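You operate a simulated robot arm through the tools that you are given. There is no shell and no other tool. Be economical: measure what you need, move in short steps, check, and stop when the job is done.

The job below is to be done with a simulated two-armed robot. You get a single attempt, and the scene is never put back.

JOB
Gauge both teal sheets and sort them into the trays by thickness.
Fine: leave the gauge arm up.

It is judged by the outcome, as a careful person would: the job done as asked, and still so three seconds after it is handed in. It fails if anything else is knocked over, pushed out of place, dropped, spilled or broken. Flat cloth is picked up by pressing the open fingertips on it (5 to 10 N) and closing them slowly along it; thin cloth reads only 2 to 8 mm in the jaws.

ROBOT AND FRAMES
Two 7-joint arms with fingered hands on one trunk, on a carriage that runs on a rail from [0.1, 114.2] to [-0.1, -73.8] (x, y) and turns from 2.531 to 8.325 rad about z. Base frame: it is fixed where the carriage stands at the start and does not move with it; the origin is on the floor, on the carriage's upright axis, x ahead of it, y to its left, z up; the surface under the hand at the start is at about z = 80. Readings come in cm, rad, newtons and seconds.
The left shoulder is at the start at [7, 18.8, 117.3], the right one opposite. With the tool pointing down near the work surface each hand reaches from about 10 to 82 cm from the robot's upright axis, wherever it stands, measured 20 degrees to its own side. Places, roughly: gauge plate [70, -90, 80]. Payload 4 kg a hand.
Tool frame (each hand has its own): the origin (TCP) lies between the finger pads and is the grasp point; the fingertips stand 2.6 cm ahead of it; z points along the fingers, y is the line along which they close. The gripper opens to 13.2 cm. The gripper's body begins 7.3 cm behind the TCP. The gripper is a hand of 4 fingers: y runs from the thumb to the fingers, the wrist lies at [0, 0, -22.4] in the tool frame.
Orientation is told as [roll, pitch, yaw] about the base's x, y, z axes, in that order, counted from this pose: with the fingers straight down and closing along the base's y, the tool's x points along the base's -x, its y along +y and its z along -z.

CONTROLS
- The arms move only by the tool play_rows. It takes "left_deltas", "right_deltas" or both (then of equal length, played together; a hand with none holds still); each is a list of rows, each a list of 6 numbers: the shift along the base's x, y, z in cm, then the turn, a rotation vector about the base's x, y, z in rad. In form: [[x, y, z, rx, ry, rz], ...]. A call has 1 to 8 rows; each row is the pose to reach, as a shift and turn from the pose commanded when the call began. Each row takes 0.2 s and may step no farther than 5 cm and 0.15 rad from the row before; otherwise, the whole call is refused. Where a pose cannot be reached the arm comes as near as it can. A force on the tool above 40 N (or 10 N above the force at the start of the call, whichever is more), or a blocked arm, ends the call early, and 0.2 s more pass. In this call time passes only in rows, and 0.2 s behind the last. The reply holds the time, the measured pose of the TCP, the force on the tool along the base axes, the opening and the grip force, in the units named above and with some noise, with the torque about the TCP (base axes, N m) and any sound that the robot's microphone picked up.
- Cameras (640 x 400 px; columns grow to the right, rows downward): "scene" is now at [12.73, -5.11, 142.07]; the picture's right is [-0.54, -0.84, 0.00], its down [-0.34, 0.21, -0.92] and it looks along [0.77, -0.49, -0.40] (base axes); focal length 274 px, centre (320, 200). "left" rides on the left gripper at [-7.3, 0.6, -9.4] in its tool frame; the picture's right is [-0.08, -1.00, 0.00], its down [0.78, -0.06, -0.62] and it looks along [0.61, -0.05, 0.79] (tool axes); focal length 230 px, centre (320, 200). "right" rides on the right gripper at [7.3, 0.6, -9.4] in its tool frame; the picture's right is [-0.08, 1.00, 0.00], its down [-0.78, -0.06, -0.62] and it looks along [-0.61, -0.05, 0.79] (tool axes); focal length 230 px, centre (320, 200). There is no depth. A picture from a camera that has moved, and an enlarged one, comes with that camera's place and axes in the base frame and with its lens.
- grab_frame(camera): a new picture of that camera. No time passes.
- lift_body(by): slides the trunk up (or, below 0, down) by that many cm; the arms and the scene camera ride with it, the base frame stays. It gives what a move gives, with no picture.
- base_move(legs): drives the robot by 1 to 6 legs, each [ahead, left, turn to the left] in cm, cm and rad, along the robot's own axes; the way and the turn of a leg run together, so that a leg with both is an arc; at most 150 cm and 3.142 rad a leg. The arms and the cameras ride along, it lands a little off, and it stops where it bumps. It keeps to its track: a leg is cut to what the track allows. It gives what a move gives.
- finger_targets(finger1, finger2, finger3, thumb_bend, hand): sets how far each is bent, from 0 (flat) to 1 (curled in); at 0.3 the hand is open as for a grip, at 0.7 the pads meet at the TCP. One left out holds its place. A second passes; each finger stops where it meets its share of the squeeze, and holds until it gets a number again. It is the only way to open and close the hand. It gives what a move gives, with no picture; readings hold the bend of each and the force on the fingers (four entries, about 0 where the hand has none), thumb and palm.
- aim_head(pan, tilt): turns the head with the scene camera to pan (to the left, within 1.501 rad either way) and tilt (down, from -0.506 to 1.204), counted from straight ahead of the robot. It gives what a move gives.
- inspect(camera, box): a new picture of the part [left, top, right, bottom] of that camera's present view, enlarged. No time passes.
- hand_in(): hands the job in; it is judged then, once.

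Go step by step. Nothing tells you exact positions but the pictures and the camera data: compare them with the known pose of the tool, close in by small moves and look again before you grip or let go. The budget is 120 turns and 88 pictures, counting those below and the enlarged ones. Unless the task says otherwise, let go and move clear before handing in, and close with one line.

The tools are called after ">>>" as name(argument=value, ...) on one line, values as JSON. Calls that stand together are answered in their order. play_rows: Moves the arms, as the interface text tells. Its arguments: {"type":"object","properties":{"left_deltas":{"type":"array"},"right_deltas":{"type":"array"}},"required":[]} The other tools are called the same way: lift_body (by) slides the trunk up or down; finger_targets (finger1, finger2, finger3, thumb_bend, hand) moves the fingers one by one; base_move (legs) drives the base; aim_head (pan, tilt) turns the head that bears the scene camera; grab_frame (camera) takes a picture; inspect (camera, box) takes an enlarged picture of a part of a camera's view; hand_in () hands the job in.

At the start:

```text
t: 0.0
left_tcp_pos: [55.77, -2.12, 122.66]
left_tool_rot: [-0.001, 0.0, -0.001]
left_wrist_force: [1.2, 0.2, 0.5]
left_wrist_torque: [-0.01, 0.0, 0.01]
left_gripper_width: 13.17
left_grip_force: 0.1
left_shape: jaw
left_bend: [0.3, 0.3, 0.3, 0.3]
left_finger forces: [0.1, 0.0, 0.0, 0.0, 0.0, 0.0]
right_tcp_pos: [47.44, -50.28, 127.4]
right_tool_rot: [-0.001, 0.001, -0.002]
right_wrist_force: [1.2, -0.5, 0.2]
right_wrist_torque: [-0.01, 0.04, 0.03]
right_gripper_width: 13.19
right_grip_force: 0.0
right_shape: jaw
right_bend: [0.3, 0.3, 0.3, 0.3]
right_finger forces: [0.0, 0.0, 0.0, 0.0, 0.1, 0.1]
trunk travel left (down, up): [-65.0, 29.0]
robot x, y, heading: [0.07, 0.09, 0.002]
head pan, tilt: [-0.565, 0.41]
```

scene: 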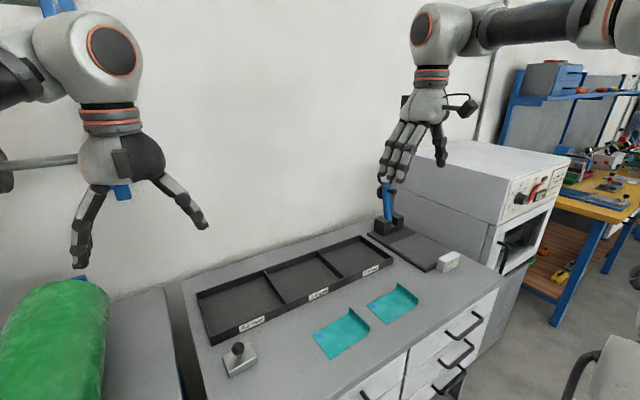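
right: 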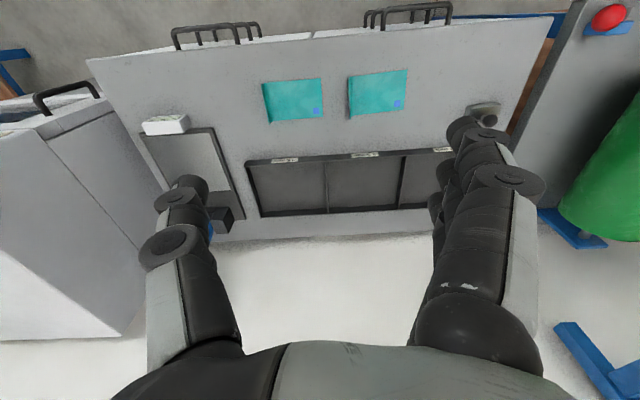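
left: 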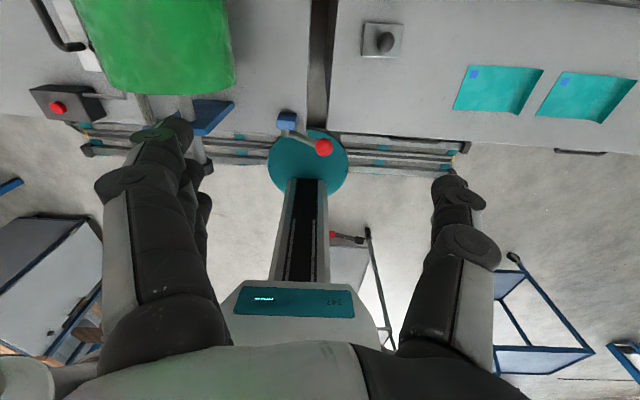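

I see a bench with two teal sheets, a three-bin tray with labels, and a gauge with a blue arm at the far right. First I will enlarge the labels and the gauge.

>>> inspect(camera="scene", box=[180, 220, 420, 380])

>>> inspect(camera="scene", box=[350, 170, 480, 280])

>>> inspect(camera="right", box=[120, 60, 480, 260])

```text
2.50 times, centred on (300, 300) of scene
camera zoom: at [12.73, -5.11, 142.07], right [-0.54, -0.84, 0.0], down [-0.34, 0.21, -0.92], along [0.77, -0.49, -0.4], focal length 686 px, centre (370, -50)
```

zoom: 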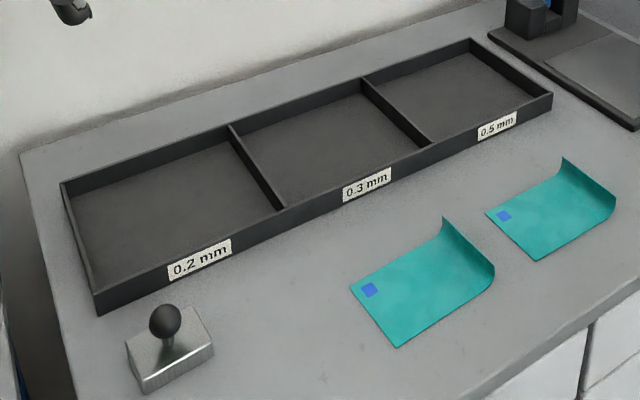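

```text
3.64 times, centred on (415, 225) of scene
camera zoom: at [12.73, -5.11, 142.07], right [-0.54, -0.84, 0.0], down [-0.34, 0.21, -0.92], along [0.77, -0.49, -0.4], focal length 998 px, centre (-26, 109)
```

zoom: 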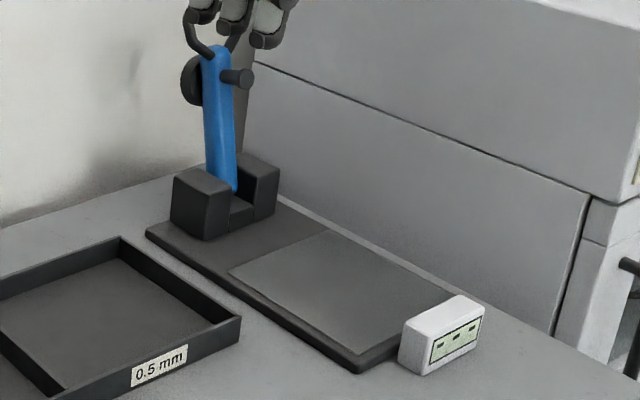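

```text
1.78 times, centred on (300, 160) of right
camera zoom: at [40.13, -49.77, 136.63], right [0.08, 1.0, 0.0], down [0.78, -0.06, 0.62], along [0.61, -0.05, -0.79], focal length 409 px, centre (356, 271)
```

zoom: 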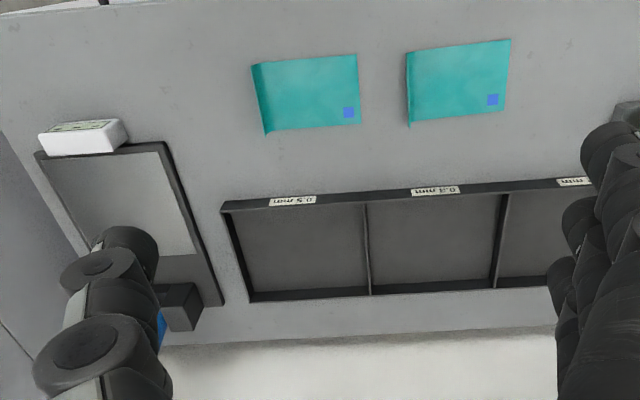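

The sheets lie near [57,-57] (A) and [57,-37] (B). Each has a curled edge on its -y side. The tray bins read 0.2, 0.3 and 0.5 mm, and the gauge plate covers about x 62–94, y -99 to -80. I will shift the hands left, then drive right so the gauge comes into reach.

>>> play_rows(right_deltas=[[0, 5, 0, 0, 0, 0], [0, 10, 0, 0, 0, 0], [0, 15, 0, 0, 0, 0], [0, 20, 0, 0, 0, 0]], left_deltas=[[0, 5, 0, 0, 0, 0], [0, 10, 0, 0, 0, 0], [0, 15, 0, 0, 0, 0], [0, 20, 0, 0, 0, 0]])

>>> base_move(legs=[[0, -58, 0]])

>>> grab_frame(camera="scene")

>>> grab_frame(camera="right")

```text
t: 1.0
left_tcp_pos: [55.98, 18.65, 122.51]
left_tool_rot: [-0.005, 0.0, 0.001]
left_wrist_force: [0.3, 0.0, -0.1]
left_wrist_torque: [-0.05, 0.02, -0.01]
left_gripper_width: 13.19
left_grip_force: 0.1
left_shape: jaw
left_bend: [0.3, 0.3, 0.3, 0.3]
left_finger forces: [0.0, 0.1, 0.0, 0.1, 0.1, 0.0]
right_tcp_pos: [47.61, -29.67, 127.47]
right_tool_rot: [-0.005, -0.001, 0.0]
right_wrist_force: [-0.1, 1.2, -0.3]
right_wrist_torque: [-0.05, -0.02, -0.01]
right_gripper_width: 13.21
right_grip_force: 0.0
right_shape: jaw
right_bend: [0.3, 0.3, 0.3, 0.3]
right_finger forces: [0.0, 0.0, 0.0, 0.0, 0.0, 0.0]
trunk travel left (down, up): [-65.0, 29.0]
robot x, y, heading: [0.41, -0.54, -0.002]
head pan, tilt: [-0.565, 0.41]
```

```text
t: 4.3
left_tcp_pos: [55.87, -39.24, 122.55]
left_tool_rot: [-0.001, -0.001, 0.006]
left_wrist_force: [0.1, -1.3, -0.6]
left_wrist_torque: [-0.03, -0.01, -0.04]
left_gripper_width: 13.2
left_grip_force: 0.0
left_shape: jaw
left_bend: [0.3, 0.3, 0.3, 0.3]
left_finger forces: [0.0, 0.0, 0.0, 0.1, 0.1, 0.0]
right_tcp_pos: [47.64, -87.58, 127.26]
right_tool_rot: [0.0, -0.001, 0.006]
right_wrist_force: [-0.2, -0.1, -0.3]
right_wrist_torque: [0.0, -0.01, 0.01]
right_gripper_width: 13.2
right_grip_force: 0.0
right_shape: jaw
right_bend: [0.3, 0.3, 0.3, 0.3]
right_finger forces: [0.1, 0.0, 0.0, 0.0, 0.0, 0.1]
trunk travel left (down, up): [-65.0, 29.0]
robot x, y, heading: [0.08, -57.44, 0.01]
head pan, tilt: [-0.565, 0.41]
```

```text
81 pictures are left
camera scene: at [12.7, -62.66, 142.07], right [-0.53, -0.85, 0.0], down [-0.34, 0.21, -0.92], along [0.78, -0.49, -0.4], focal length 274 px, centre (320, 200)
```

scene: 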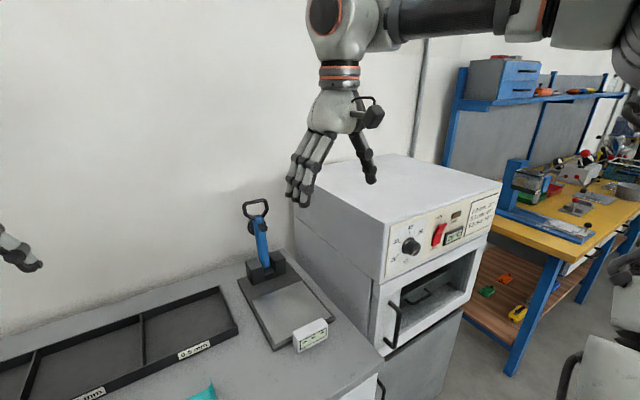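

```text
80 pictures are left
camera right: at [40.35, -87.16, 136.68], right [0.07, 1.0, 0.0], down [0.79, -0.06, 0.62], along [0.62, -0.05, -0.79], focal length 230 px, centre (320, 200)
```

right: 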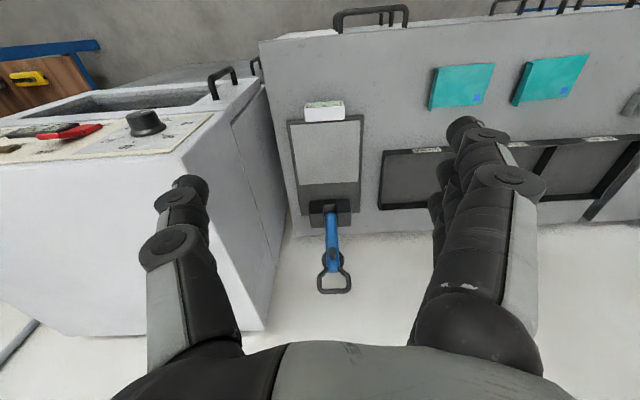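

>>> aim_head(pan=-0.6, tilt=0.7)

>>> inspect(camera="scene", box=[220, 60, 380, 260])

>>> inspect(camera="right", box=[250, 80, 410, 300])

```text
t: 5.1
left_tcp_pos: [55.86, -39.35, 122.76]
left_tool_rot: [-0.001, 0.0, 0.004]
left_wrist_force: [-0.8, -0.3, 0.5]
left_wrist_torque: [-0.01, -0.02, 0.01]
left_gripper_width: 13.18
left_grip_force: 0.1
left_shape: jaw
left_bend: [0.3, 0.3, 0.3, 0.3]
left_finger forces: [0.0, 0.1, 0.0, 0.0, 0.0, 0.0]
right_tcp_pos: [47.6, -87.75, 127.36]
right_tool_rot: [-0.001, 0.0, 0.006]
right_wrist_force: [0.9, 0.3, 0.1]
right_wrist_torque: [-0.03, 0.03, 0.0]
right_gripper_width: 13.19
right_grip_force: 0.1
right_shape: jaw
right_bend: [0.3, 0.3, 0.3, 0.3]
right_finger forces: [0.1, 0.0, 0.0, 0.0, 0.1, 0.1]
trunk travel left (down, up): [-65.0, 29.0]
robot x, y, heading: [-0.37, -57.83, -0.0]
head pan, tilt: [-0.6, 0.7]
```

```text
2.00 times, centred on (300, 160) of scene
camera zoom: at [11.89, -62.62, 139.48], right [-0.56, -0.83, 0.0], down [-0.53, 0.36, -0.77], along [0.63, -0.43, -0.64], focal length 549 px, centre (360, 280)
```

zoom: 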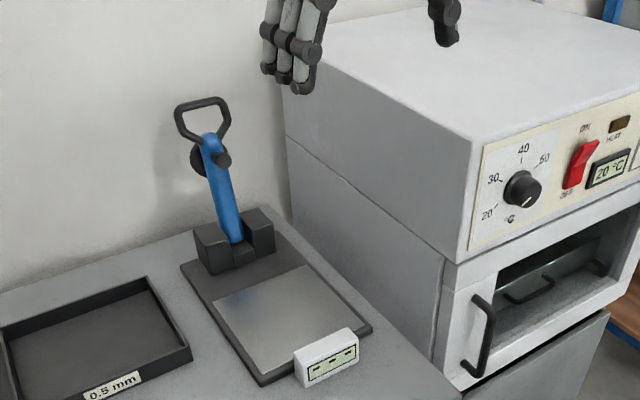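

```text
1.82 times, centred on (330, 190) of right
camera zoom: at [40.35, -87.28, 136.65], right [0.07, 1.0, 0.0], down [0.79, -0.06, 0.62], along [0.62, -0.04, -0.79], focal length 418 px, centre (302, 218)
```

zoom: 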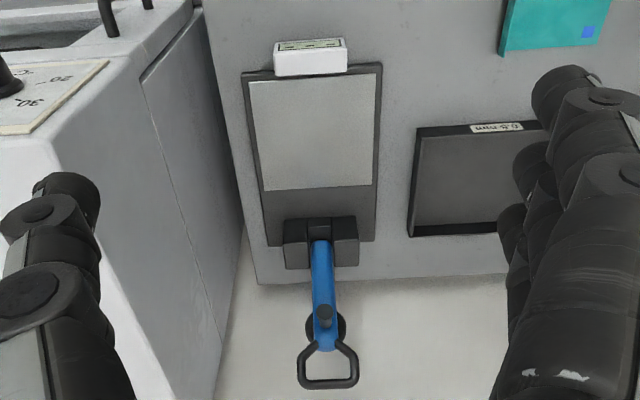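

The gauge arm stands up with its D-handle at about [89,-87,108], its hinge near [86,-87,85] and its foot pin pointing toward me. I will pitch the right hand forward 45° and move toward the handle. I plan to rehearse an empty lowering, which also checks the zero.

>>> play_rows(right_deltas=[[2, 0, 0, 0, -0.13, 0], [5, 0, 0, 0, -0.26, 0], [9, 0.2, 0, 0, -0.39, 0], [13, 0.3, 0, 0, -0.52, 0], [17, 0.4, -1, 0, -0.65, 0], [21, 0.4, -2, 0, -0.78, 0], [25, 0.4, -4, 0, -0.78, 0]])

>>> grab_frame(camera="right")

>>> inspect(camera="scene", box=[220, 20, 420, 220])

```text
t: 6.7
left_tcp_pos: [56.05, -39.39, 122.5]
left_tool_rot: [0.0, 0.002, 0.006]
left_wrist_force: [1.3, 0.1, 0.6]
left_wrist_torque: [0.02, 0.04, -0.02]
left_gripper_width: 13.2
left_grip_force: 0.1
left_shape: jaw
left_bend: [0.3, 0.3, 0.3, 0.3]
left_finger forces: [0.0, 0.1, 0.1, 0.1, 0.1, 0.1]
right_tcp_pos: [73.02, -87.42, 123.07]
right_tool_rot: [-0.005, -0.779, 0.006]
right_wrist_force: [0.6, 0.4, 0.1]
right_wrist_torque: [0.01, 0.01, 0.0]
right_gripper_width: 13.2
right_grip_force: 0.0
right_shape: jaw
right_bend: [0.3, 0.3, 0.3, 0.3]
right_finger forces: [0.0, 0.1, 0.0, 0.0, 0.1, 0.0]
trunk travel left (down, up): [-65.0, 29.0]
robot x, y, heading: [0.06, -57.55, 0.007]
head pan, tilt: [-0.6, 0.7]
```

```text
77 pictures are left
camera right: at [61.2, -86.91, 124.7], right [0.05, 1.0, 0.05], down [0.13, -0.06, 0.99], along [0.99, -0.04, -0.13], focal length 230 px, centre (320, 200)
```

right: 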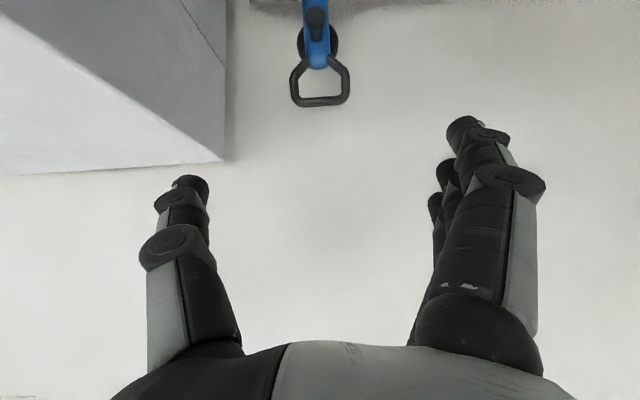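

```text
2.00 times, centred on (320, 120) of scene
camera zoom: at [12.2, -62.62, 139.44], right [-0.56, -0.83, 0.0], down [-0.54, 0.36, -0.76], along [0.63, -0.43, -0.65], focal length 549 px, centre (320, 360)
```

zoom: 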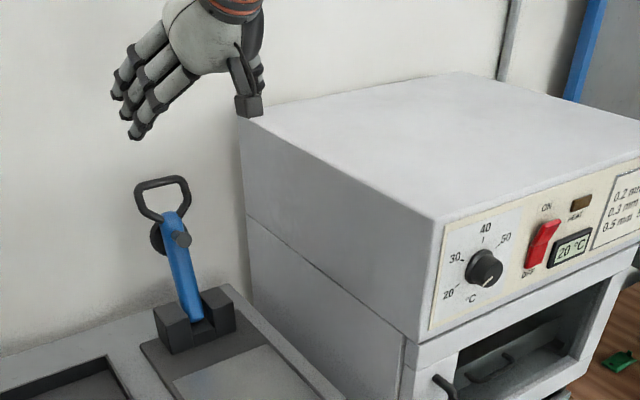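

The handle bar is at [89.3,-87.4,108.3] and lines up between the fingers. I am closing in along the hand's axis.

>>> play_rows(right_deltas=[[3.2, 0, -3.2, 0, 0, 0], [6.4, 0, -6.4, 0, 0, 0], [9.4, 0, -9.4, 0, 0, 0], [12, 0, -12, 0, 0, 0], [13.5, 0, -13.8, 0, 0, 0], [15, 0, -15.3, 0, 0, 0]])

>>> grab_frame(camera="right")

>>> inspect(camera="scene", box=[220, 40, 380, 200])

```text
t: 8.1
left_tcp_pos: [55.96, -39.32, 122.47]
left_tool_rot: [0.0, 0.0, 0.005]
left_wrist_force: [-0.4, -0.2, -0.4]
left_wrist_torque: [0.02, 0.01, 0.03]
left_gripper_width: 13.19
left_grip_force: 0.1
left_shape: jaw
left_bend: [0.3, 0.3, 0.3, 0.3]
left_finger forces: [0.1, 0.1, 0.0, 0.0, 0.1, 0.1]
right_tcp_pos: [83.79, -88.81, 108.78]
right_tool_rot: [-0.006, -0.78, 0.007]
right_wrist_force: [0.9, 0.2, 0.5]
right_wrist_torque: [0.02, 0.02, 0.0]
right_gripper_width: 13.2
right_grip_force: 0.0
right_shape: jaw
right_bend: [0.3, 0.3, 0.3, 0.3]
right_finger forces: [0.0, 0.0, 0.1, 0.0, 0.0, 0.0]
right hand out of reach, approached as far as the arm can: row 4, 5, 6
trunk travel left (down, up): [-65.0, 29.0]
robot x, y, heading: [0.3, -57.45, 0.006]
head pan, tilt: [-0.6, 0.7]
```

```text
75 pictures are left
camera right: at [72.04, -88.29, 110.29], right [0.05, 1.0, 0.05], down [0.12, -0.06, 0.99], along [0.99, -0.04, -0.13], focal length 230 px, centre (320, 200)
```

right: 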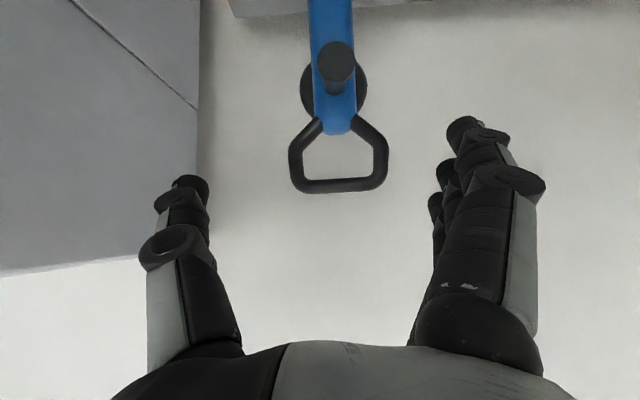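

```text
2.50 times, centred on (300, 120) of scene
camera zoom: at [11.98, -62.59, 139.47], right [-0.56, -0.83, 0.0], down [-0.53, 0.36, -0.76], along [0.63, -0.43, -0.64], focal length 686 px, centre (370, 400)
```

zoom: 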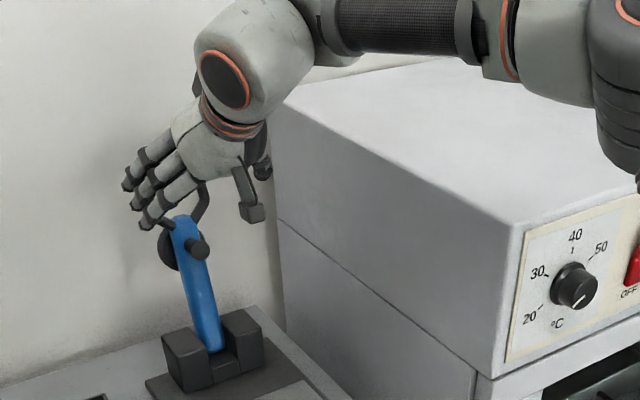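

The reach falls about 5 cm short at 45°, so I will pitch the hand further forward, which brings the wrist back.

>>> play_rows(right_deltas=[[0, 0, 0, 0, -0.12, 0], [0, 0, 0, 0, -0.24, 0], [0, 0, 0, 0, -0.36, 0], [0, 0, 0, 0, -0.45, 0]])

>>> grab_frame(camera="right")

```text
t: 9.1
left_tcp_pos: [55.82, -39.34, 122.68]
left_tool_rot: [0.0, -0.001, 0.004]
left_wrist_force: [0.8, -0.5, -0.1]
left_wrist_torque: [0.02, 0.02, 0.03]
left_gripper_width: 13.21
left_grip_force: 0.1
left_shape: jaw
left_bend: [0.3, 0.3, 0.3, 0.3]
left_finger forces: [0.0, 0.0, 0.0, 0.1, 0.0, 0.0]
right_tcp_pos: [83.79, -89.0, 108.79]
right_tool_rot: [-0.005, -1.23, 0.006]
right_wrist_force: [-1.1, -0.1, -0.1]
right_wrist_torque: [-0.01, 0.0, 0.04]
right_gripper_width: 13.18
right_grip_force: 0.1
right_shape: jaw
right_bend: [0.3, 0.3, 0.3, 0.3]
right_finger forces: [0.0, 0.0, 0.1, 0.1, 0.1, 0.0]
trunk travel left (down, up): [-65.0, 29.0]
robot x, y, heading: [0.02, -57.76, -0.0]
head pan, tilt: [-0.6, 0.7]
```

```text
73 pictures are left
camera right: at [72.59, -88.43, 105.08], right [0.02, 1.0, 0.07], down [-0.32, -0.06, 0.95], along [0.95, -0.05, 0.32], focal length 230 px, centre (320, 200)
```

right: 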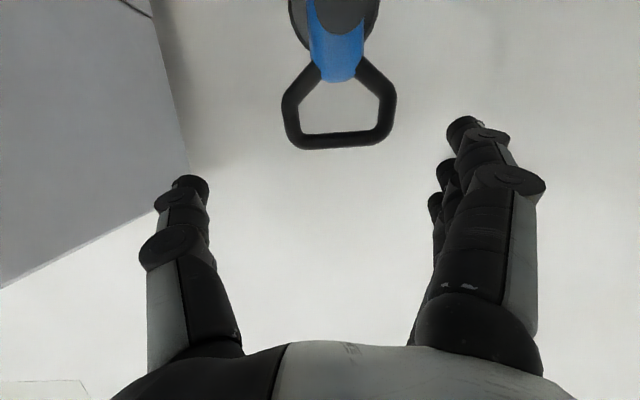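

The turn took. The bar is now at about [89.2,-87.7,106.7], so I move onto it.

>>> play_rows(right_deltas=[[0, 1.2, -1, 0, 0, 0], [2.5, 1.2, -2, 0, 0, 0], [5, 1.2, -2.3, 0, 0, 0]])

>>> grab_frame(camera="right")

>>> inspect(camera="scene", box=[240, 60, 360, 180])

```text
t: 9.9
left_tcp_pos: [55.71, -39.38, 122.63]
left_tool_rot: [0.001, 0.0, 0.005]
left_wrist_force: [0.9, 0.2, -0.4]
left_wrist_torque: [-0.02, -0.02, 0.0]
left_gripper_width: 13.2
left_grip_force: 0.0
left_shape: jaw
left_bend: [0.3, 0.3, 0.3, 0.3]
left_finger forces: [0.0, 0.1, 0.1, 0.0, 0.0, 0.0]
right_tcp_pos: [86.45, -88.68, 108.04]
right_tool_rot: [-0.015, -1.226, 0.017]
right_wrist_force: [0.1, 0.2, 0.8]
right_wrist_torque: [0.02, 0.01, 0.02]
right_gripper_width: 13.19
right_grip_force: 0.1
right_shape: jaw
right_bend: [0.3, 0.3, 0.3, 0.3]
right_finger forces: [0.0, 0.0, 0.0, 0.1, 0.0, 0.0]
right hand out of reach, approached as far as the arm can: row 1, 2, 3
trunk travel left (down, up): [-65.0, 29.0]
robot x, y, heading: [-0.02, -57.76, 0.004]
head pan, tilt: [-0.6, 0.7]
```

```text
72 pictures are left
camera right: at [75.23, -88.25, 104.31], right [0.02, 1.0, 0.07], down [-0.31, -0.06, 0.95], along [0.95, -0.04, 0.31], focal length 230 px, centre (320, 200)
```

right: 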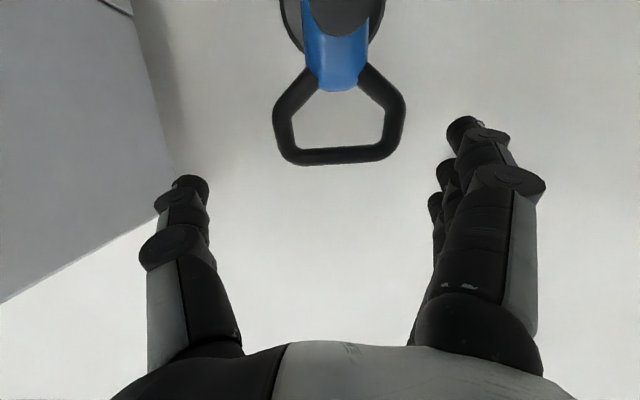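

```text
3.33 times, centred on (300, 120) of scene
camera zoom: at [11.83, -62.62, 139.48], right [-0.56, -0.83, 0.0], down [-0.53, 0.36, -0.77], along [0.63, -0.43, -0.64], focal length 914 px, centre (387, 467)
```

zoom: 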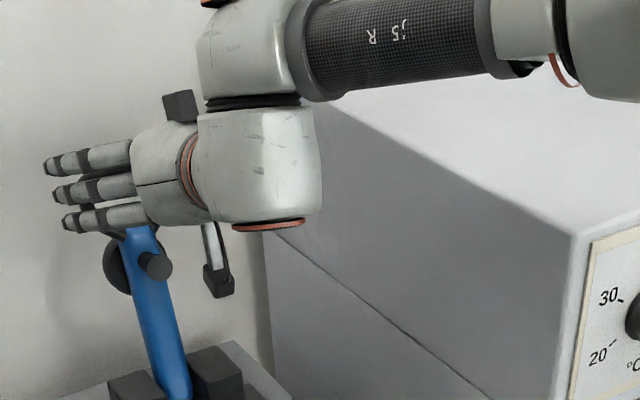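

The reach is still 2–3 cm short. I will back the hand off and up, then drive right with a slight left turn so the right shoulder comes forward and lines up with the gauge.

>>> play_rows(right_deltas=[[-4, 0, 1, 0, 0, 0], [-8, 0, 4, 0, 0, 0], [-12, 0, 7, 0, 0, 0], [-16, 1, 10, 0, 0, 0], [-18, 3, 14, 0, 0, 0]])

>>> base_move(legs=[[0, -14, 0.2]])

>>> grab_frame(camera="right")

```text
refused: row 4 steps farther than a row can; nothing moved
```

```text
t: 11.2
left_tcp_pos: [50.99, -42.49, 122.61]
left_tool_rot: [-0.003, 0.001, 0.204]
left_wrist_force: [-0.2, 0.8, -0.6]
left_wrist_torque: [-0.05, 0.02, 0.01]
left_gripper_width: 13.17
left_grip_force: 0.1
left_shape: jaw
left_bend: [0.3, 0.3, 0.3, 0.3]
left_finger forces: [0.0, 0.0, 0.0, 0.1, 0.0, 0.0]
right_tcp_pos: [90.83, -84.75, 107.89]
right_tool_rot: [-0.022, -1.227, 0.22]
right_wrist_force: [0.6, -0.2, 0.0]
right_wrist_torque: [-0.01, -0.01, 0.02]
right_gripper_width: 13.21
right_grip_force: 0.0
right_shape: jaw
right_bend: [0.3, 0.3, 0.3, 0.3]
right_finger forces: [0.0, 0.0, 0.0, 0.0, 0.1, 0.1]
trunk travel left (down, up): [-65.0, 29.0]
robot x, y, heading: [0.19, -71.93, 0.207]
head pan, tilt: [-0.6, 0.7]
```

```text
70 pictures are left
camera right: at [79.78, -86.59, 104.3], right [-0.17, 0.98, 0.07], down [-0.3, -0.12, 0.95], along [0.94, 0.15, 0.31], focal length 230 px, centre (320, 200)
```

right: 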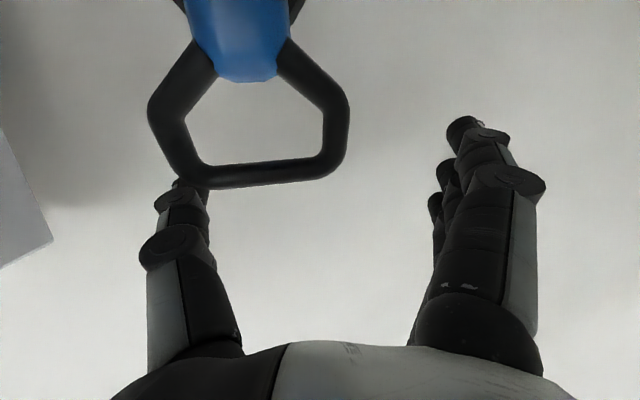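

The first call was refused for too long a step, but the base still moved. Fortunately there was no contact, and the thumb sits just above the handle corner. I lift straight up, back off, and square up the hand.

>>> play_rows(right_deltas=[[0, 0, 3, 0, 0, 0], [-1, 0, 6, 0, 0, 0], [-5, -1, 7, 0, 0, -0.1], [-9, -2.2, 7, 0, 0, -0.2], [-12, -3, 5, 0, 0, -0.21], [-12, -3, 1, 0, 0, -0.21], [-12, -3, -1.5, 0, 0, -0.21]])

>>> grab_frame(camera="right")

```text
t: 12.8
left_tcp_pos: [51.14, -42.74, 122.69]
left_tool_rot: [-0.001, 0.0, 0.206]
left_wrist_force: [0.2, 0.5, 0.2]
left_wrist_torque: [0.01, -0.01, -0.02]
left_gripper_width: 13.18
left_grip_force: 0.0
left_shape: jaw
left_bend: [0.3, 0.3, 0.3, 0.3]
left_finger forces: [0.0, 0.0, 0.1, 0.0, 0.0, 0.0]
right_tcp_pos: [79.55, -90.22, 110.6]
right_tool_rot: [-0.037, -1.212, 0.032]
right_wrist_force: [-0.3, -0.8, 1.0]
right_wrist_torque: [0.04, 0.03, -0.01]
right_gripper_width: 13.19
right_grip_force: 0.1
right_shape: jaw
right_bend: [0.3, 0.3, 0.3, 0.3]
right_finger forces: [0.0, 0.0, 0.1, 0.0, 0.0, 0.1]
right hand out of reach, approached as far as the arm can: row 6, 7
trunk travel left (down, up): [-65.0, 29.0]
robot x, y, heading: [0.09, -71.75, 0.201]
head pan, tilt: [-0.6, 0.7]
```

```text
69 pictures are left
camera right: at [68.28, -89.68, 107.04], right [0.03, 1.0, 0.06], down [-0.3, -0.05, 0.95], along [0.95, -0.04, 0.3], focal length 230 px, centre (320, 200)
```

right: 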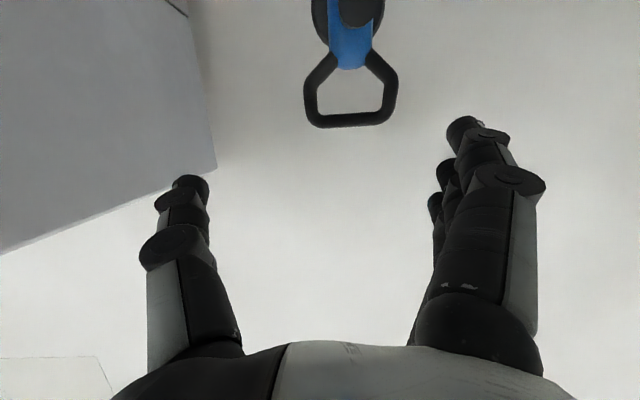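

The steep pitch hits a joint limit at this height, so I raise the hand and lower the trunk to give the arm a better shape.

>>> play_rows(right_deltas=[[-1, 0.5, 4, 0, 0, 0], [-2, 1, 8, 0, 0, 0], [-3, 1.5, 11, 0, 0, 0]])

>>> lift_body(by=-12)

>>> grab_frame(camera="right")

```text
t: 13.6
left_tcp_pos: [51.03, -42.53, 122.68]
left_tool_rot: [0.001, 0.0, 0.203]
left_wrist_force: [0.0, -0.4, 0.4]
left_wrist_torque: [0.03, 0.0, -0.01]
left_gripper_width: 13.17
left_grip_force: 0.0
left_shape: jaw
left_bend: [0.3, 0.3, 0.3, 0.3]
left_finger forces: [0.0, 0.1, 0.0, 0.1, 0.0, 0.0]
right_tcp_pos: [76.49, -88.39, 121.77]
right_tool_rot: [-0.018, -1.224, 0.007]
right_wrist_force: [-0.1, -0.3, -0.4]
right_wrist_torque: [-0.02, 0.01, -0.01]
right_gripper_width: 13.19
right_grip_force: 0.1
right_shape: jaw
right_bend: [0.3, 0.3, 0.3, 0.3]
right_finger forces: [0.0, 0.0, 0.0, 0.1, 0.0, 0.1]
trunk travel left (down, up): [-65.0, 29.0]
robot x, y, heading: [-0.16, -71.58, 0.203]
head pan, tilt: [-0.6, 0.7]
```

```text
t: 15.1
left_tcp_pos: [51.1, -42.58, 110.7]
left_tool_rot: [-0.001, 0.001, 0.204]
left_wrist_force: [-0.6, 0.1, 0.2]
left_wrist_torque: [0.02, 0.03, 0.06]
left_gripper_width: 13.19
left_grip_force: 0.0
left_shape: jaw
left_bend: [0.3, 0.3, 0.3, 0.3]
left_finger forces: [0.1, 0.1, 0.1, 0.0, 0.1, 0.1]
right_tcp_pos: [76.49, -88.54, 109.82]
right_tool_rot: [-0.017, -1.225, 0.007]
right_wrist_force: [1.3, 0.7, -0.4]
right_wrist_torque: [-0.01, -0.04, 0.01]
right_gripper_width: 13.21
right_grip_force: 0.1
right_shape: jaw
right_bend: [0.3, 0.3, 0.3, 0.3]
right_finger forces: [0.0, 0.1, 0.0, 0.0, 0.0, 0.0]
trunk travel left (down, up): [-53.0, 41.0]
robot x, y, heading: [0.01, -71.66, 0.201]
head pan, tilt: [-0.6, 0.7]
```

```text
68 pictures are left
camera right: at [65.25, -87.79, 106.04], right [0.03, 1.0, 0.07], down [-0.31, -0.05, 0.95], along [0.95, -0.05, 0.31], focal length 230 px, centre (320, 200)
```

right: 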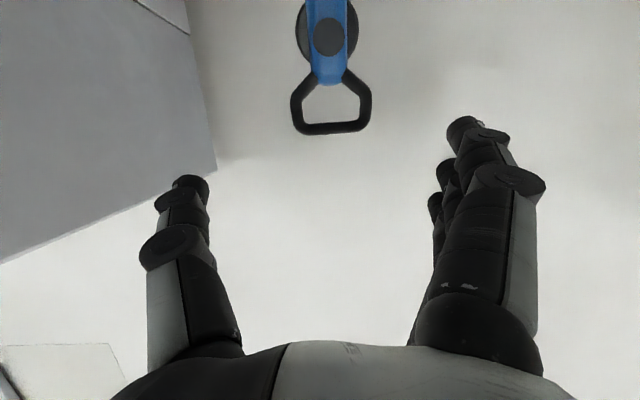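

The hand is lined up again, so I advance along its axis to the bar.

>>> play_rows(right_deltas=[[4, 0.8, -1, 0, 0, 0], [8, 0.8, -2.2, 0, 0, 0], [10, 0.8, -2.8, 0, 0, 0], [12.3, 0.8, -3.3, 0, 0, 0]])

>>> grab_frame(camera="right")

```text
t: 16.1
left_tcp_pos: [51.15, -42.55, 110.55]
left_tool_rot: [-0.001, 0.003, 0.204]
left_wrist_force: [0.0, 0.8, -0.6]
left_wrist_torque: [0.01, 0.01, -0.01]
left_gripper_width: 13.21
left_grip_force: 0.1
left_shape: jaw
left_bend: [0.3, 0.3, 0.3, 0.3]
left_finger forces: [0.0, 0.0, 0.0, 0.0, 0.0, 0.0]
right_tcp_pos: [88.92, -87.5, 106.49]
right_tool_rot: [-0.016, -1.224, 0.01]
right_wrist_force: [0.5, 0.8, -0.6]
right_wrist_torque: [-0.03, 0.0, 0.0]
right_gripper_width: 13.2
right_grip_force: 0.0
right_shape: jaw
right_bend: [0.3, 0.3, 0.3, 0.3]
right_finger forces: [0.0, 0.1, 0.0, 0.0, 0.1, 0.0]
trunk travel left (down, up): [-53.0, 41.0]
robot x, y, heading: [-0.24, -71.94, 0.206]
head pan, tilt: [-0.6, 0.7]
```

```text
67 pictures are left
camera right: at [77.62, -86.95, 102.65], right [0.03, 1.0, 0.07], down [-0.31, -0.05, 0.95], along [0.95, -0.05, 0.31], focal length 230 px, centre (320, 200)
```

right: 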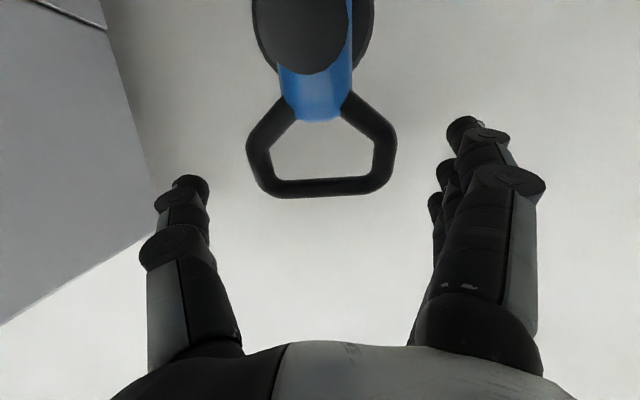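

The TCP projects onto the picture's centre, and the bar is almost there. I drop 1 cm and close lightly on the handle's sides.

>>> play_rows(right_deltas=[[0.3, -0.1, -1, 0, 0, 0]])

>>> finger_targets(hand="right", finger1=0.5, finger2=0.5, finger3=0.5, thumb_bend=0.5)

>>> grab_frame(camera="right")

```text
t: 16.5
left_tcp_pos: [51.11, -42.65, 110.52]
left_tool_rot: [0.0, 0.0, 0.204]
left_wrist_force: [0.3, -0.6, 0.2]
left_wrist_torque: [0.0, 0.01, -0.02]
left_gripper_width: 13.18
left_grip_force: 0.1
left_shape: jaw
left_bend: [0.3, 0.3, 0.3, 0.3]
left_finger forces: [0.1, 0.1, 0.0, 0.1, 0.1, 0.0]
right_tcp_pos: [89.26, -87.66, 105.33]
right_tool_rot: [-0.019, -1.223, 0.012]
right_wrist_force: [0.1, 0.5, -0.1]
right_wrist_torque: [0.0, 0.01, -0.02]
right_gripper_width: 13.2
right_grip_force: 0.2
right_shape: jaw
right_bend: [0.3, 0.3, 0.3, 0.3]
right_finger forces: [0.0, 0.0, 0.0, 0.1, 0.0, 0.0]
trunk travel left (down, up): [-53.0, 41.0]
robot x, y, heading: [0.12, -71.46, 0.203]
head pan, tilt: [-0.6, 0.7]
```

```text
t: 17.5
left_tcp_pos: [51.19, -42.47, 110.61]
left_tool_rot: [0.0, 0.0, 0.204]
left_wrist_force: [0.2, -0.3, 0.4]
left_wrist_torque: [-0.02, 0.03, 0.0]
left_gripper_width: 13.18
left_grip_force: 0.0
left_shape: jaw
left_bend: [0.3, 0.3, 0.3, 0.3]
left_finger forces: [0.0, 0.0, 0.0, 0.0, 0.1, 0.0]
right_tcp_pos: [89.08, -87.39, 105.32]
right_tool_rot: [-0.02, -1.225, 0.008]
right_wrist_force: [0.6, 4.2, -0.5]
right_wrist_torque: [0.01, 0.03, 0.09]
right_gripper_width: 7.9
right_grip_force: 6.6
right_shape: fingers
right_bend: [0.48, 0.45, 0.47, 0.48]
right_finger forces: [1.3, 4.3, 2.7, 0.1, 3.8, 0.1]
trunk travel left (down, up): [-53.0, 41.0]
robot x, y, heading: [0.13, -71.53, 0.204]
head pan, tilt: [-0.6, 0.7]
```

```text
66 pictures are left
camera right: at [77.85, -86.98, 101.66], right [0.03, 1.0, 0.07], down [-0.31, -0.05, 0.95], along [0.95, -0.05, 0.31], focal length 230 px, centre (320, 200)
```

right: 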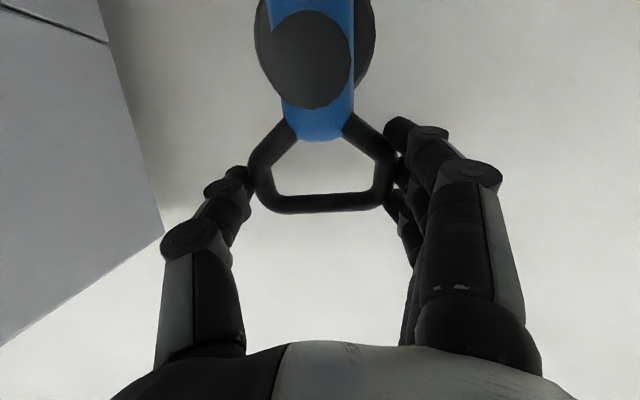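

I have a light 6.6 N grip on the handle. I start swinging the arm down along its arc about the hinge while levelling the hand.

>>> play_rows(right_deltas=[[-3.4, 0, 0.3, 0, 0.08, 0], [-7, 0, 0, 0, 0.18, 0], [-10.4, 0, -0.9, 0, 0.28, 0], [-14.3, 0, -2.8, 0, 0.4, 0]])

>>> grab_frame(camera="right")

>>> grab_frame(camera="scene")

```text
t: 18.5
left_tcp_pos: [51.12, -42.69, 110.68]
left_tool_rot: [0.0, 0.0, 0.202]
left_wrist_force: [-0.4, 0.1, -0.7]
left_wrist_torque: [-0.04, 0.01, -0.03]
left_gripper_width: 13.21
left_grip_force: 0.1
left_shape: jaw
left_bend: [0.3, 0.3, 0.3, 0.3]
left_finger forces: [0.0, 0.0, 0.1, 0.0, 0.0, 0.1]
right_tcp_pos: [74.94, -87.78, 102.74]
right_tool_rot: [-0.014, -0.823, 0.005]
right_wrist_force: [-2.3, 1.6, 1.0]
right_wrist_torque: [0.14, -0.02, -0.07]
right_gripper_width: 7.44
right_grip_force: 3.6
right_shape: fingers
right_bend: [0.5, 0.45, 0.5, 0.49]
right_finger forces: [0.0, 4.2, 0.0, 0.1, 3.2, 0.0]
trunk travel left (down, up): [-53.0, 41.0]
robot x, y, heading: [-0.0, -71.78, 0.206]
head pan, tilt: [-0.6, 0.7]
```

```text
65 pictures are left
camera right: at [63.09, -87.12, 103.64], right [0.06, 1.0, 0.05], down [0.08, -0.05, 1.0], along [0.99, -0.06, -0.08], focal length 230 px, centre (320, 200)
```

right: 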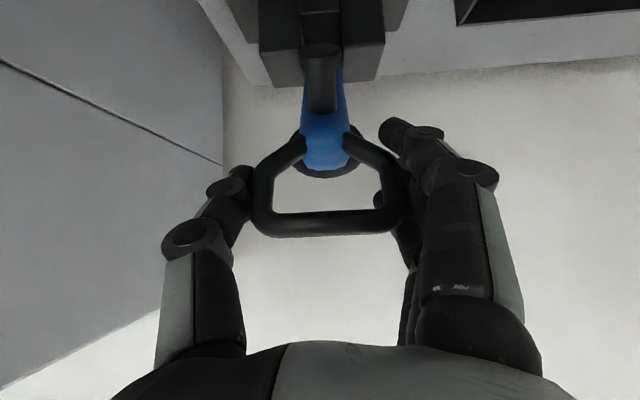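

```text
64 pictures are left
camera scene: at [12.59, -74.03, 127.46], right [-0.39, -0.92, 0.0], down [-0.59, 0.25, -0.76], along [0.71, -0.3, -0.64], focal length 274 px, centre (320, 200)
```

scene: 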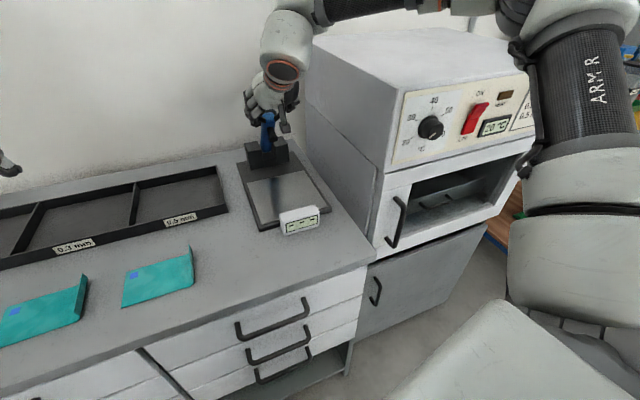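

The arm follows well, so I continue the arc.

>>> play_rows(right_deltas=[[-3.4, 0.1, -2.7, 0, 0.12, 0], [-6, 0.2, -5.7, 0, 0.24, 0], [-7.9, 0.2, -9.1, 0, 0.36, 0], [-9.1, 0.2, -12.5, 0, 0.48, 0]])

>>> grab_frame(camera="right")

>>> inspect(camera="scene", box=[220, 100, 360, 240])

```text
t: 19.5
left_tcp_pos: [51.03, -42.55, 110.59]
left_tool_rot: [0.0, 0.0, 0.202]
left_wrist_force: [-0.3, -0.7, -0.1]
left_wrist_torque: [0.0, -0.01, 0.01]
left_gripper_width: 13.18
left_grip_force: 0.1
left_shape: jaw
left_bend: [0.3, 0.3, 0.3, 0.3]
left_finger forces: [0.0, 0.0, 0.0, 0.0, 0.0, 0.1]
right_tcp_pos: [65.66, -87.57, 90.37]
right_tool_rot: [-0.007, -0.345, 0.002]
right_wrist_force: [3.4, 0.4, 6.3]
right_wrist_torque: [0.17, -0.15, -0.04]
right_gripper_width: 7.21
right_grip_force: 3.6
right_shape: fingers
right_bend: [0.49, 0.5, 0.5, 0.5]
right_finger forces: [0.2, 5.1, 0.1, 0.0, 1.4, 0.0]
trunk travel left (down, up): [-53.0, 41.0]
robot x, y, heading: [-0.01, -71.51, 0.2]
head pan, tilt: [-0.6, 0.7]
```

```text
63 pictures are left
camera right: at [55.72, -86.88, 96.56], right [0.07, 1.0, 0.02], down [0.53, -0.05, 0.85], along [0.85, -0.05, -0.53], focal length 230 px, centre (320, 200)
```

right: 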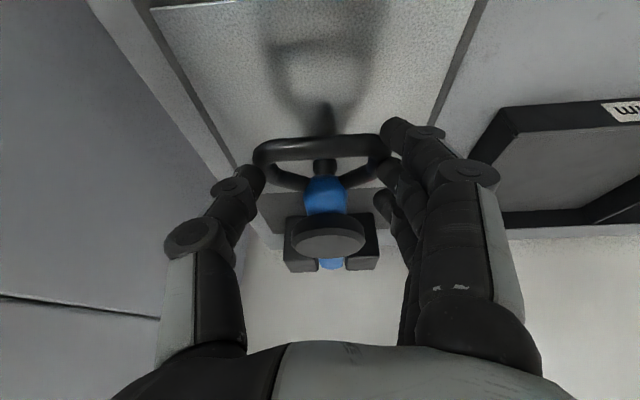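

```text
2.86 times, centred on (290, 170) of scene
camera zoom: at [12.55, -74.06, 127.51], right [-0.39, -0.92, 0.0], down [-0.59, 0.25, -0.77], along [0.71, -0.3, -0.64], focal length 784 px, centre (406, 286)
```

zoom: 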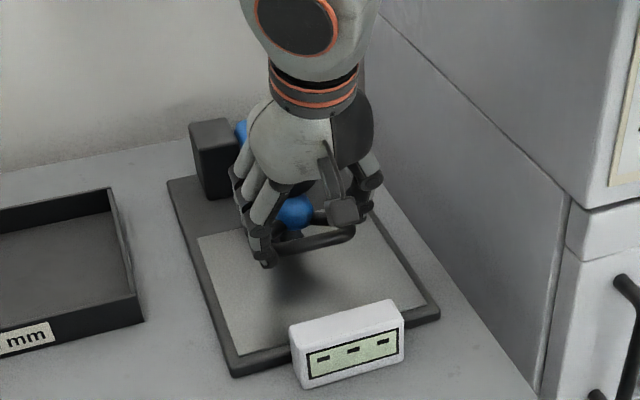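

The arm is about 20° above level. I go slowly for the last part.

>>> play_rows(right_deltas=[[-0.3, 0, -1.2, 0, 0.06, 0], [-0.5, 0, -2.4, 0, 0.12, 0], [-0.6, 0, -3.6, 0, 0.18, 0], [-0.7, 0, -4.6, 0, 0.22, 0]])

>>> inspect(camera="scene", box=[220, 100, 360, 240])

>>> grab_frame(camera="right")

```text
t: 19.9
left_tcp_pos: [51.02, -42.57, 110.76]
left_tool_rot: [-0.001, -0.004, 0.204]
left_wrist_force: [0.3, -0.3, 0.8]
left_wrist_torque: [0.03, 0.0, 0.03]
left_gripper_width: 13.19
left_grip_force: 0.1
left_shape: jaw
left_bend: [0.3, 0.3, 0.3, 0.3]
left_finger forces: [0.0, 0.1, 0.1, 0.0, 0.1, 0.0]
right_tcp_pos: [65.82, -87.31, 89.95]
right_tool_rot: [-0.001, -0.314, -0.001]
right_wrist_force: [-2.2, -0.4, 18.1]
right_wrist_torque: [-0.22, -0.05, -0.02]
right_gripper_width: 7.45
right_grip_force: 7.9
right_shape: fingers
right_bend: [0.5, 0.5, 0.5, 0.49]
right_finger forces: [0.1, 5.6, 0.1, 0.0, 9.1, 0.0]
trunk travel left (down, up): [-53.0, 41.0]
robot x, y, heading: [0.21, -71.64, 0.203]
head pan, tilt: [-0.6, 0.7]
stopped in row 2 (right hand): the force on the tool passed its limit at 47 N (the readings are from after the stop); the commanded pose is now the measured one
```

```text
2.86 times, centred on (290, 170) of scene
camera zoom: at [12.38, -74.06, 127.51], right [-0.39, -0.92, 0.0], down [-0.59, 0.25, -0.77], along [0.71, -0.3, -0.64], focal length 784 px, centre (406, 286)
```

zoom: 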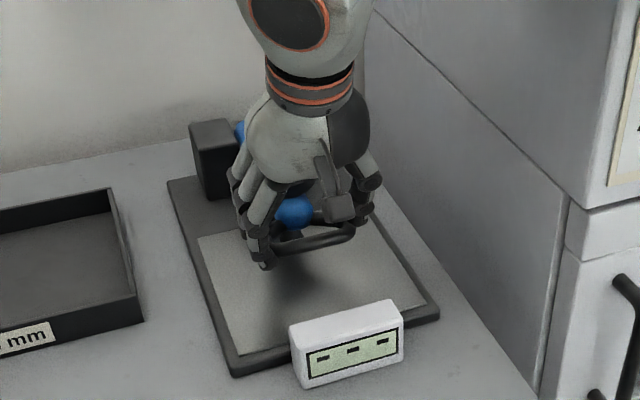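

```text
60 pictures are left
camera right: at [56.05, -86.76, 96.59], right [0.08, 1.0, 0.02], down [0.56, -0.06, 0.83], along [0.83, -0.05, -0.56], focal length 230 px, centre (320, 200)
```

right: 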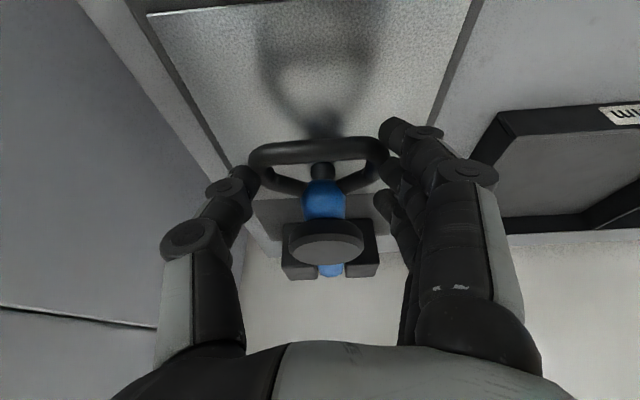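

It stopped on firm contact at about level, probably the foot on the plate. I open the hand, move up clear, and read the display.

>>> finger_targets(hand="right", finger1=0.3, finger2=0.3, finger3=0.3, thumb_bend=0.3)

>>> play_rows(right_deltas=[[-1.2, 0, 4, 0, 0, 0], [-2.4, 0, 8, 0, 0, 0], [-3.5, 0, 12, 0, 0, 0], [-5, 0, 16, 0, 0, 0]])

>>> inspect(camera="scene", box=[220, 100, 360, 240])

>>> grab_frame(camera="right")

```text
t: 20.9
left_tcp_pos: [51.1, -42.58, 110.64]
left_tool_rot: [0.0, 0.001, 0.204]
left_wrist_force: [-0.2, 0.1, -0.3]
left_wrist_torque: [-0.01, 0.0, -0.03]
left_gripper_width: 13.2
left_grip_force: 0.1
left_shape: jaw
left_bend: [0.3, 0.3, 0.3, 0.3]
left_finger forces: [0.0, 0.0, 0.0, 0.1, 0.2, 0.0]
right_tcp_pos: [65.82, -87.38, 89.78]
right_tool_rot: [-0.003, -0.309, 0.0]
right_wrist_force: [0.4, 0.5, 0.0]
right_wrist_torque: [0.06, 0.02, 0.0]
right_gripper_width: 13.58
right_grip_force: 0.0
right_shape: fingers
right_bend: [0.3, 0.3, 0.3, 0.3]
right_finger forces: [0.0, 0.1, 0.0, 0.1, 0.1, 0.0]
trunk travel left (down, up): [-53.0, 41.0]
robot x, y, heading: [-0.29, -71.67, 0.207]
head pan, tilt: [-0.6, 0.7]
```

```text
t: 21.9
left_tcp_pos: [50.95, -42.61, 110.69]
left_tool_rot: [0.0, -0.003, 0.204]
left_wrist_force: [0.0, -0.4, 0.5]
left_wrist_torque: [0.0, 0.0, 0.01]
left_gripper_width: 13.19
left_grip_force: 0.1
left_shape: jaw
left_bend: [0.3, 0.3, 0.3, 0.3]
left_finger forces: [0.0, 0.1, 0.0, 0.1, 0.0, 0.1]
right_tcp_pos: [60.89, -87.32, 105.76]
right_tool_rot: [-0.004, -0.31, 0.001]
right_wrist_force: [-0.1, -0.3, 1.1]
right_wrist_torque: [0.0, 0.0, 0.03]
right_gripper_width: 13.57
right_grip_force: 0.0
right_shape: fingers
right_bend: [0.3, 0.3, 0.3, 0.3]
right_finger forces: [0.0, 0.1, 0.0, 0.0, 0.0, 0.0]
trunk travel left (down, up): [-53.0, 41.0]
robot x, y, heading: [-0.31, -71.49, 0.203]
head pan, tilt: [-0.6, 0.7]
```

```text
2.86 times, centred on (290, 170) of scene
camera zoom: at [12.42, -74.05, 127.49], right [-0.39, -0.92, 0.0], down [-0.59, 0.25, -0.77], along [0.71, -0.3, -0.64], focal length 784 px, centre (406, 286)
```

zoom: 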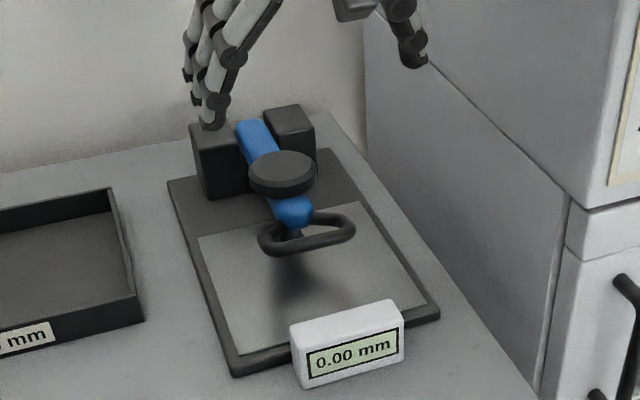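

```text
58 pictures are left
camera right: at [51.08, -86.85, 112.39], right [0.08, 1.0, 0.02], down [0.56, -0.06, 0.83], along [0.83, -0.05, -0.56], focal length 230 px, centre (320, 200)
```

right: 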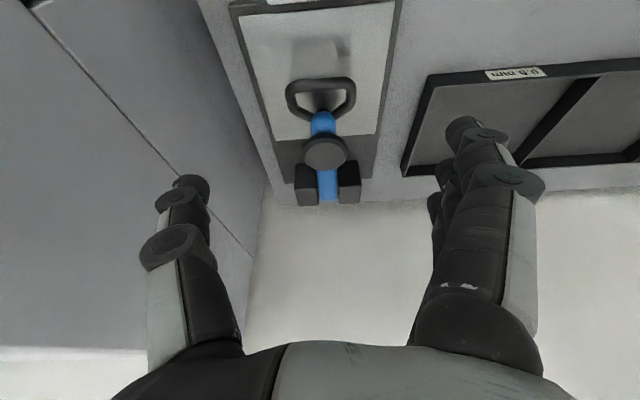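

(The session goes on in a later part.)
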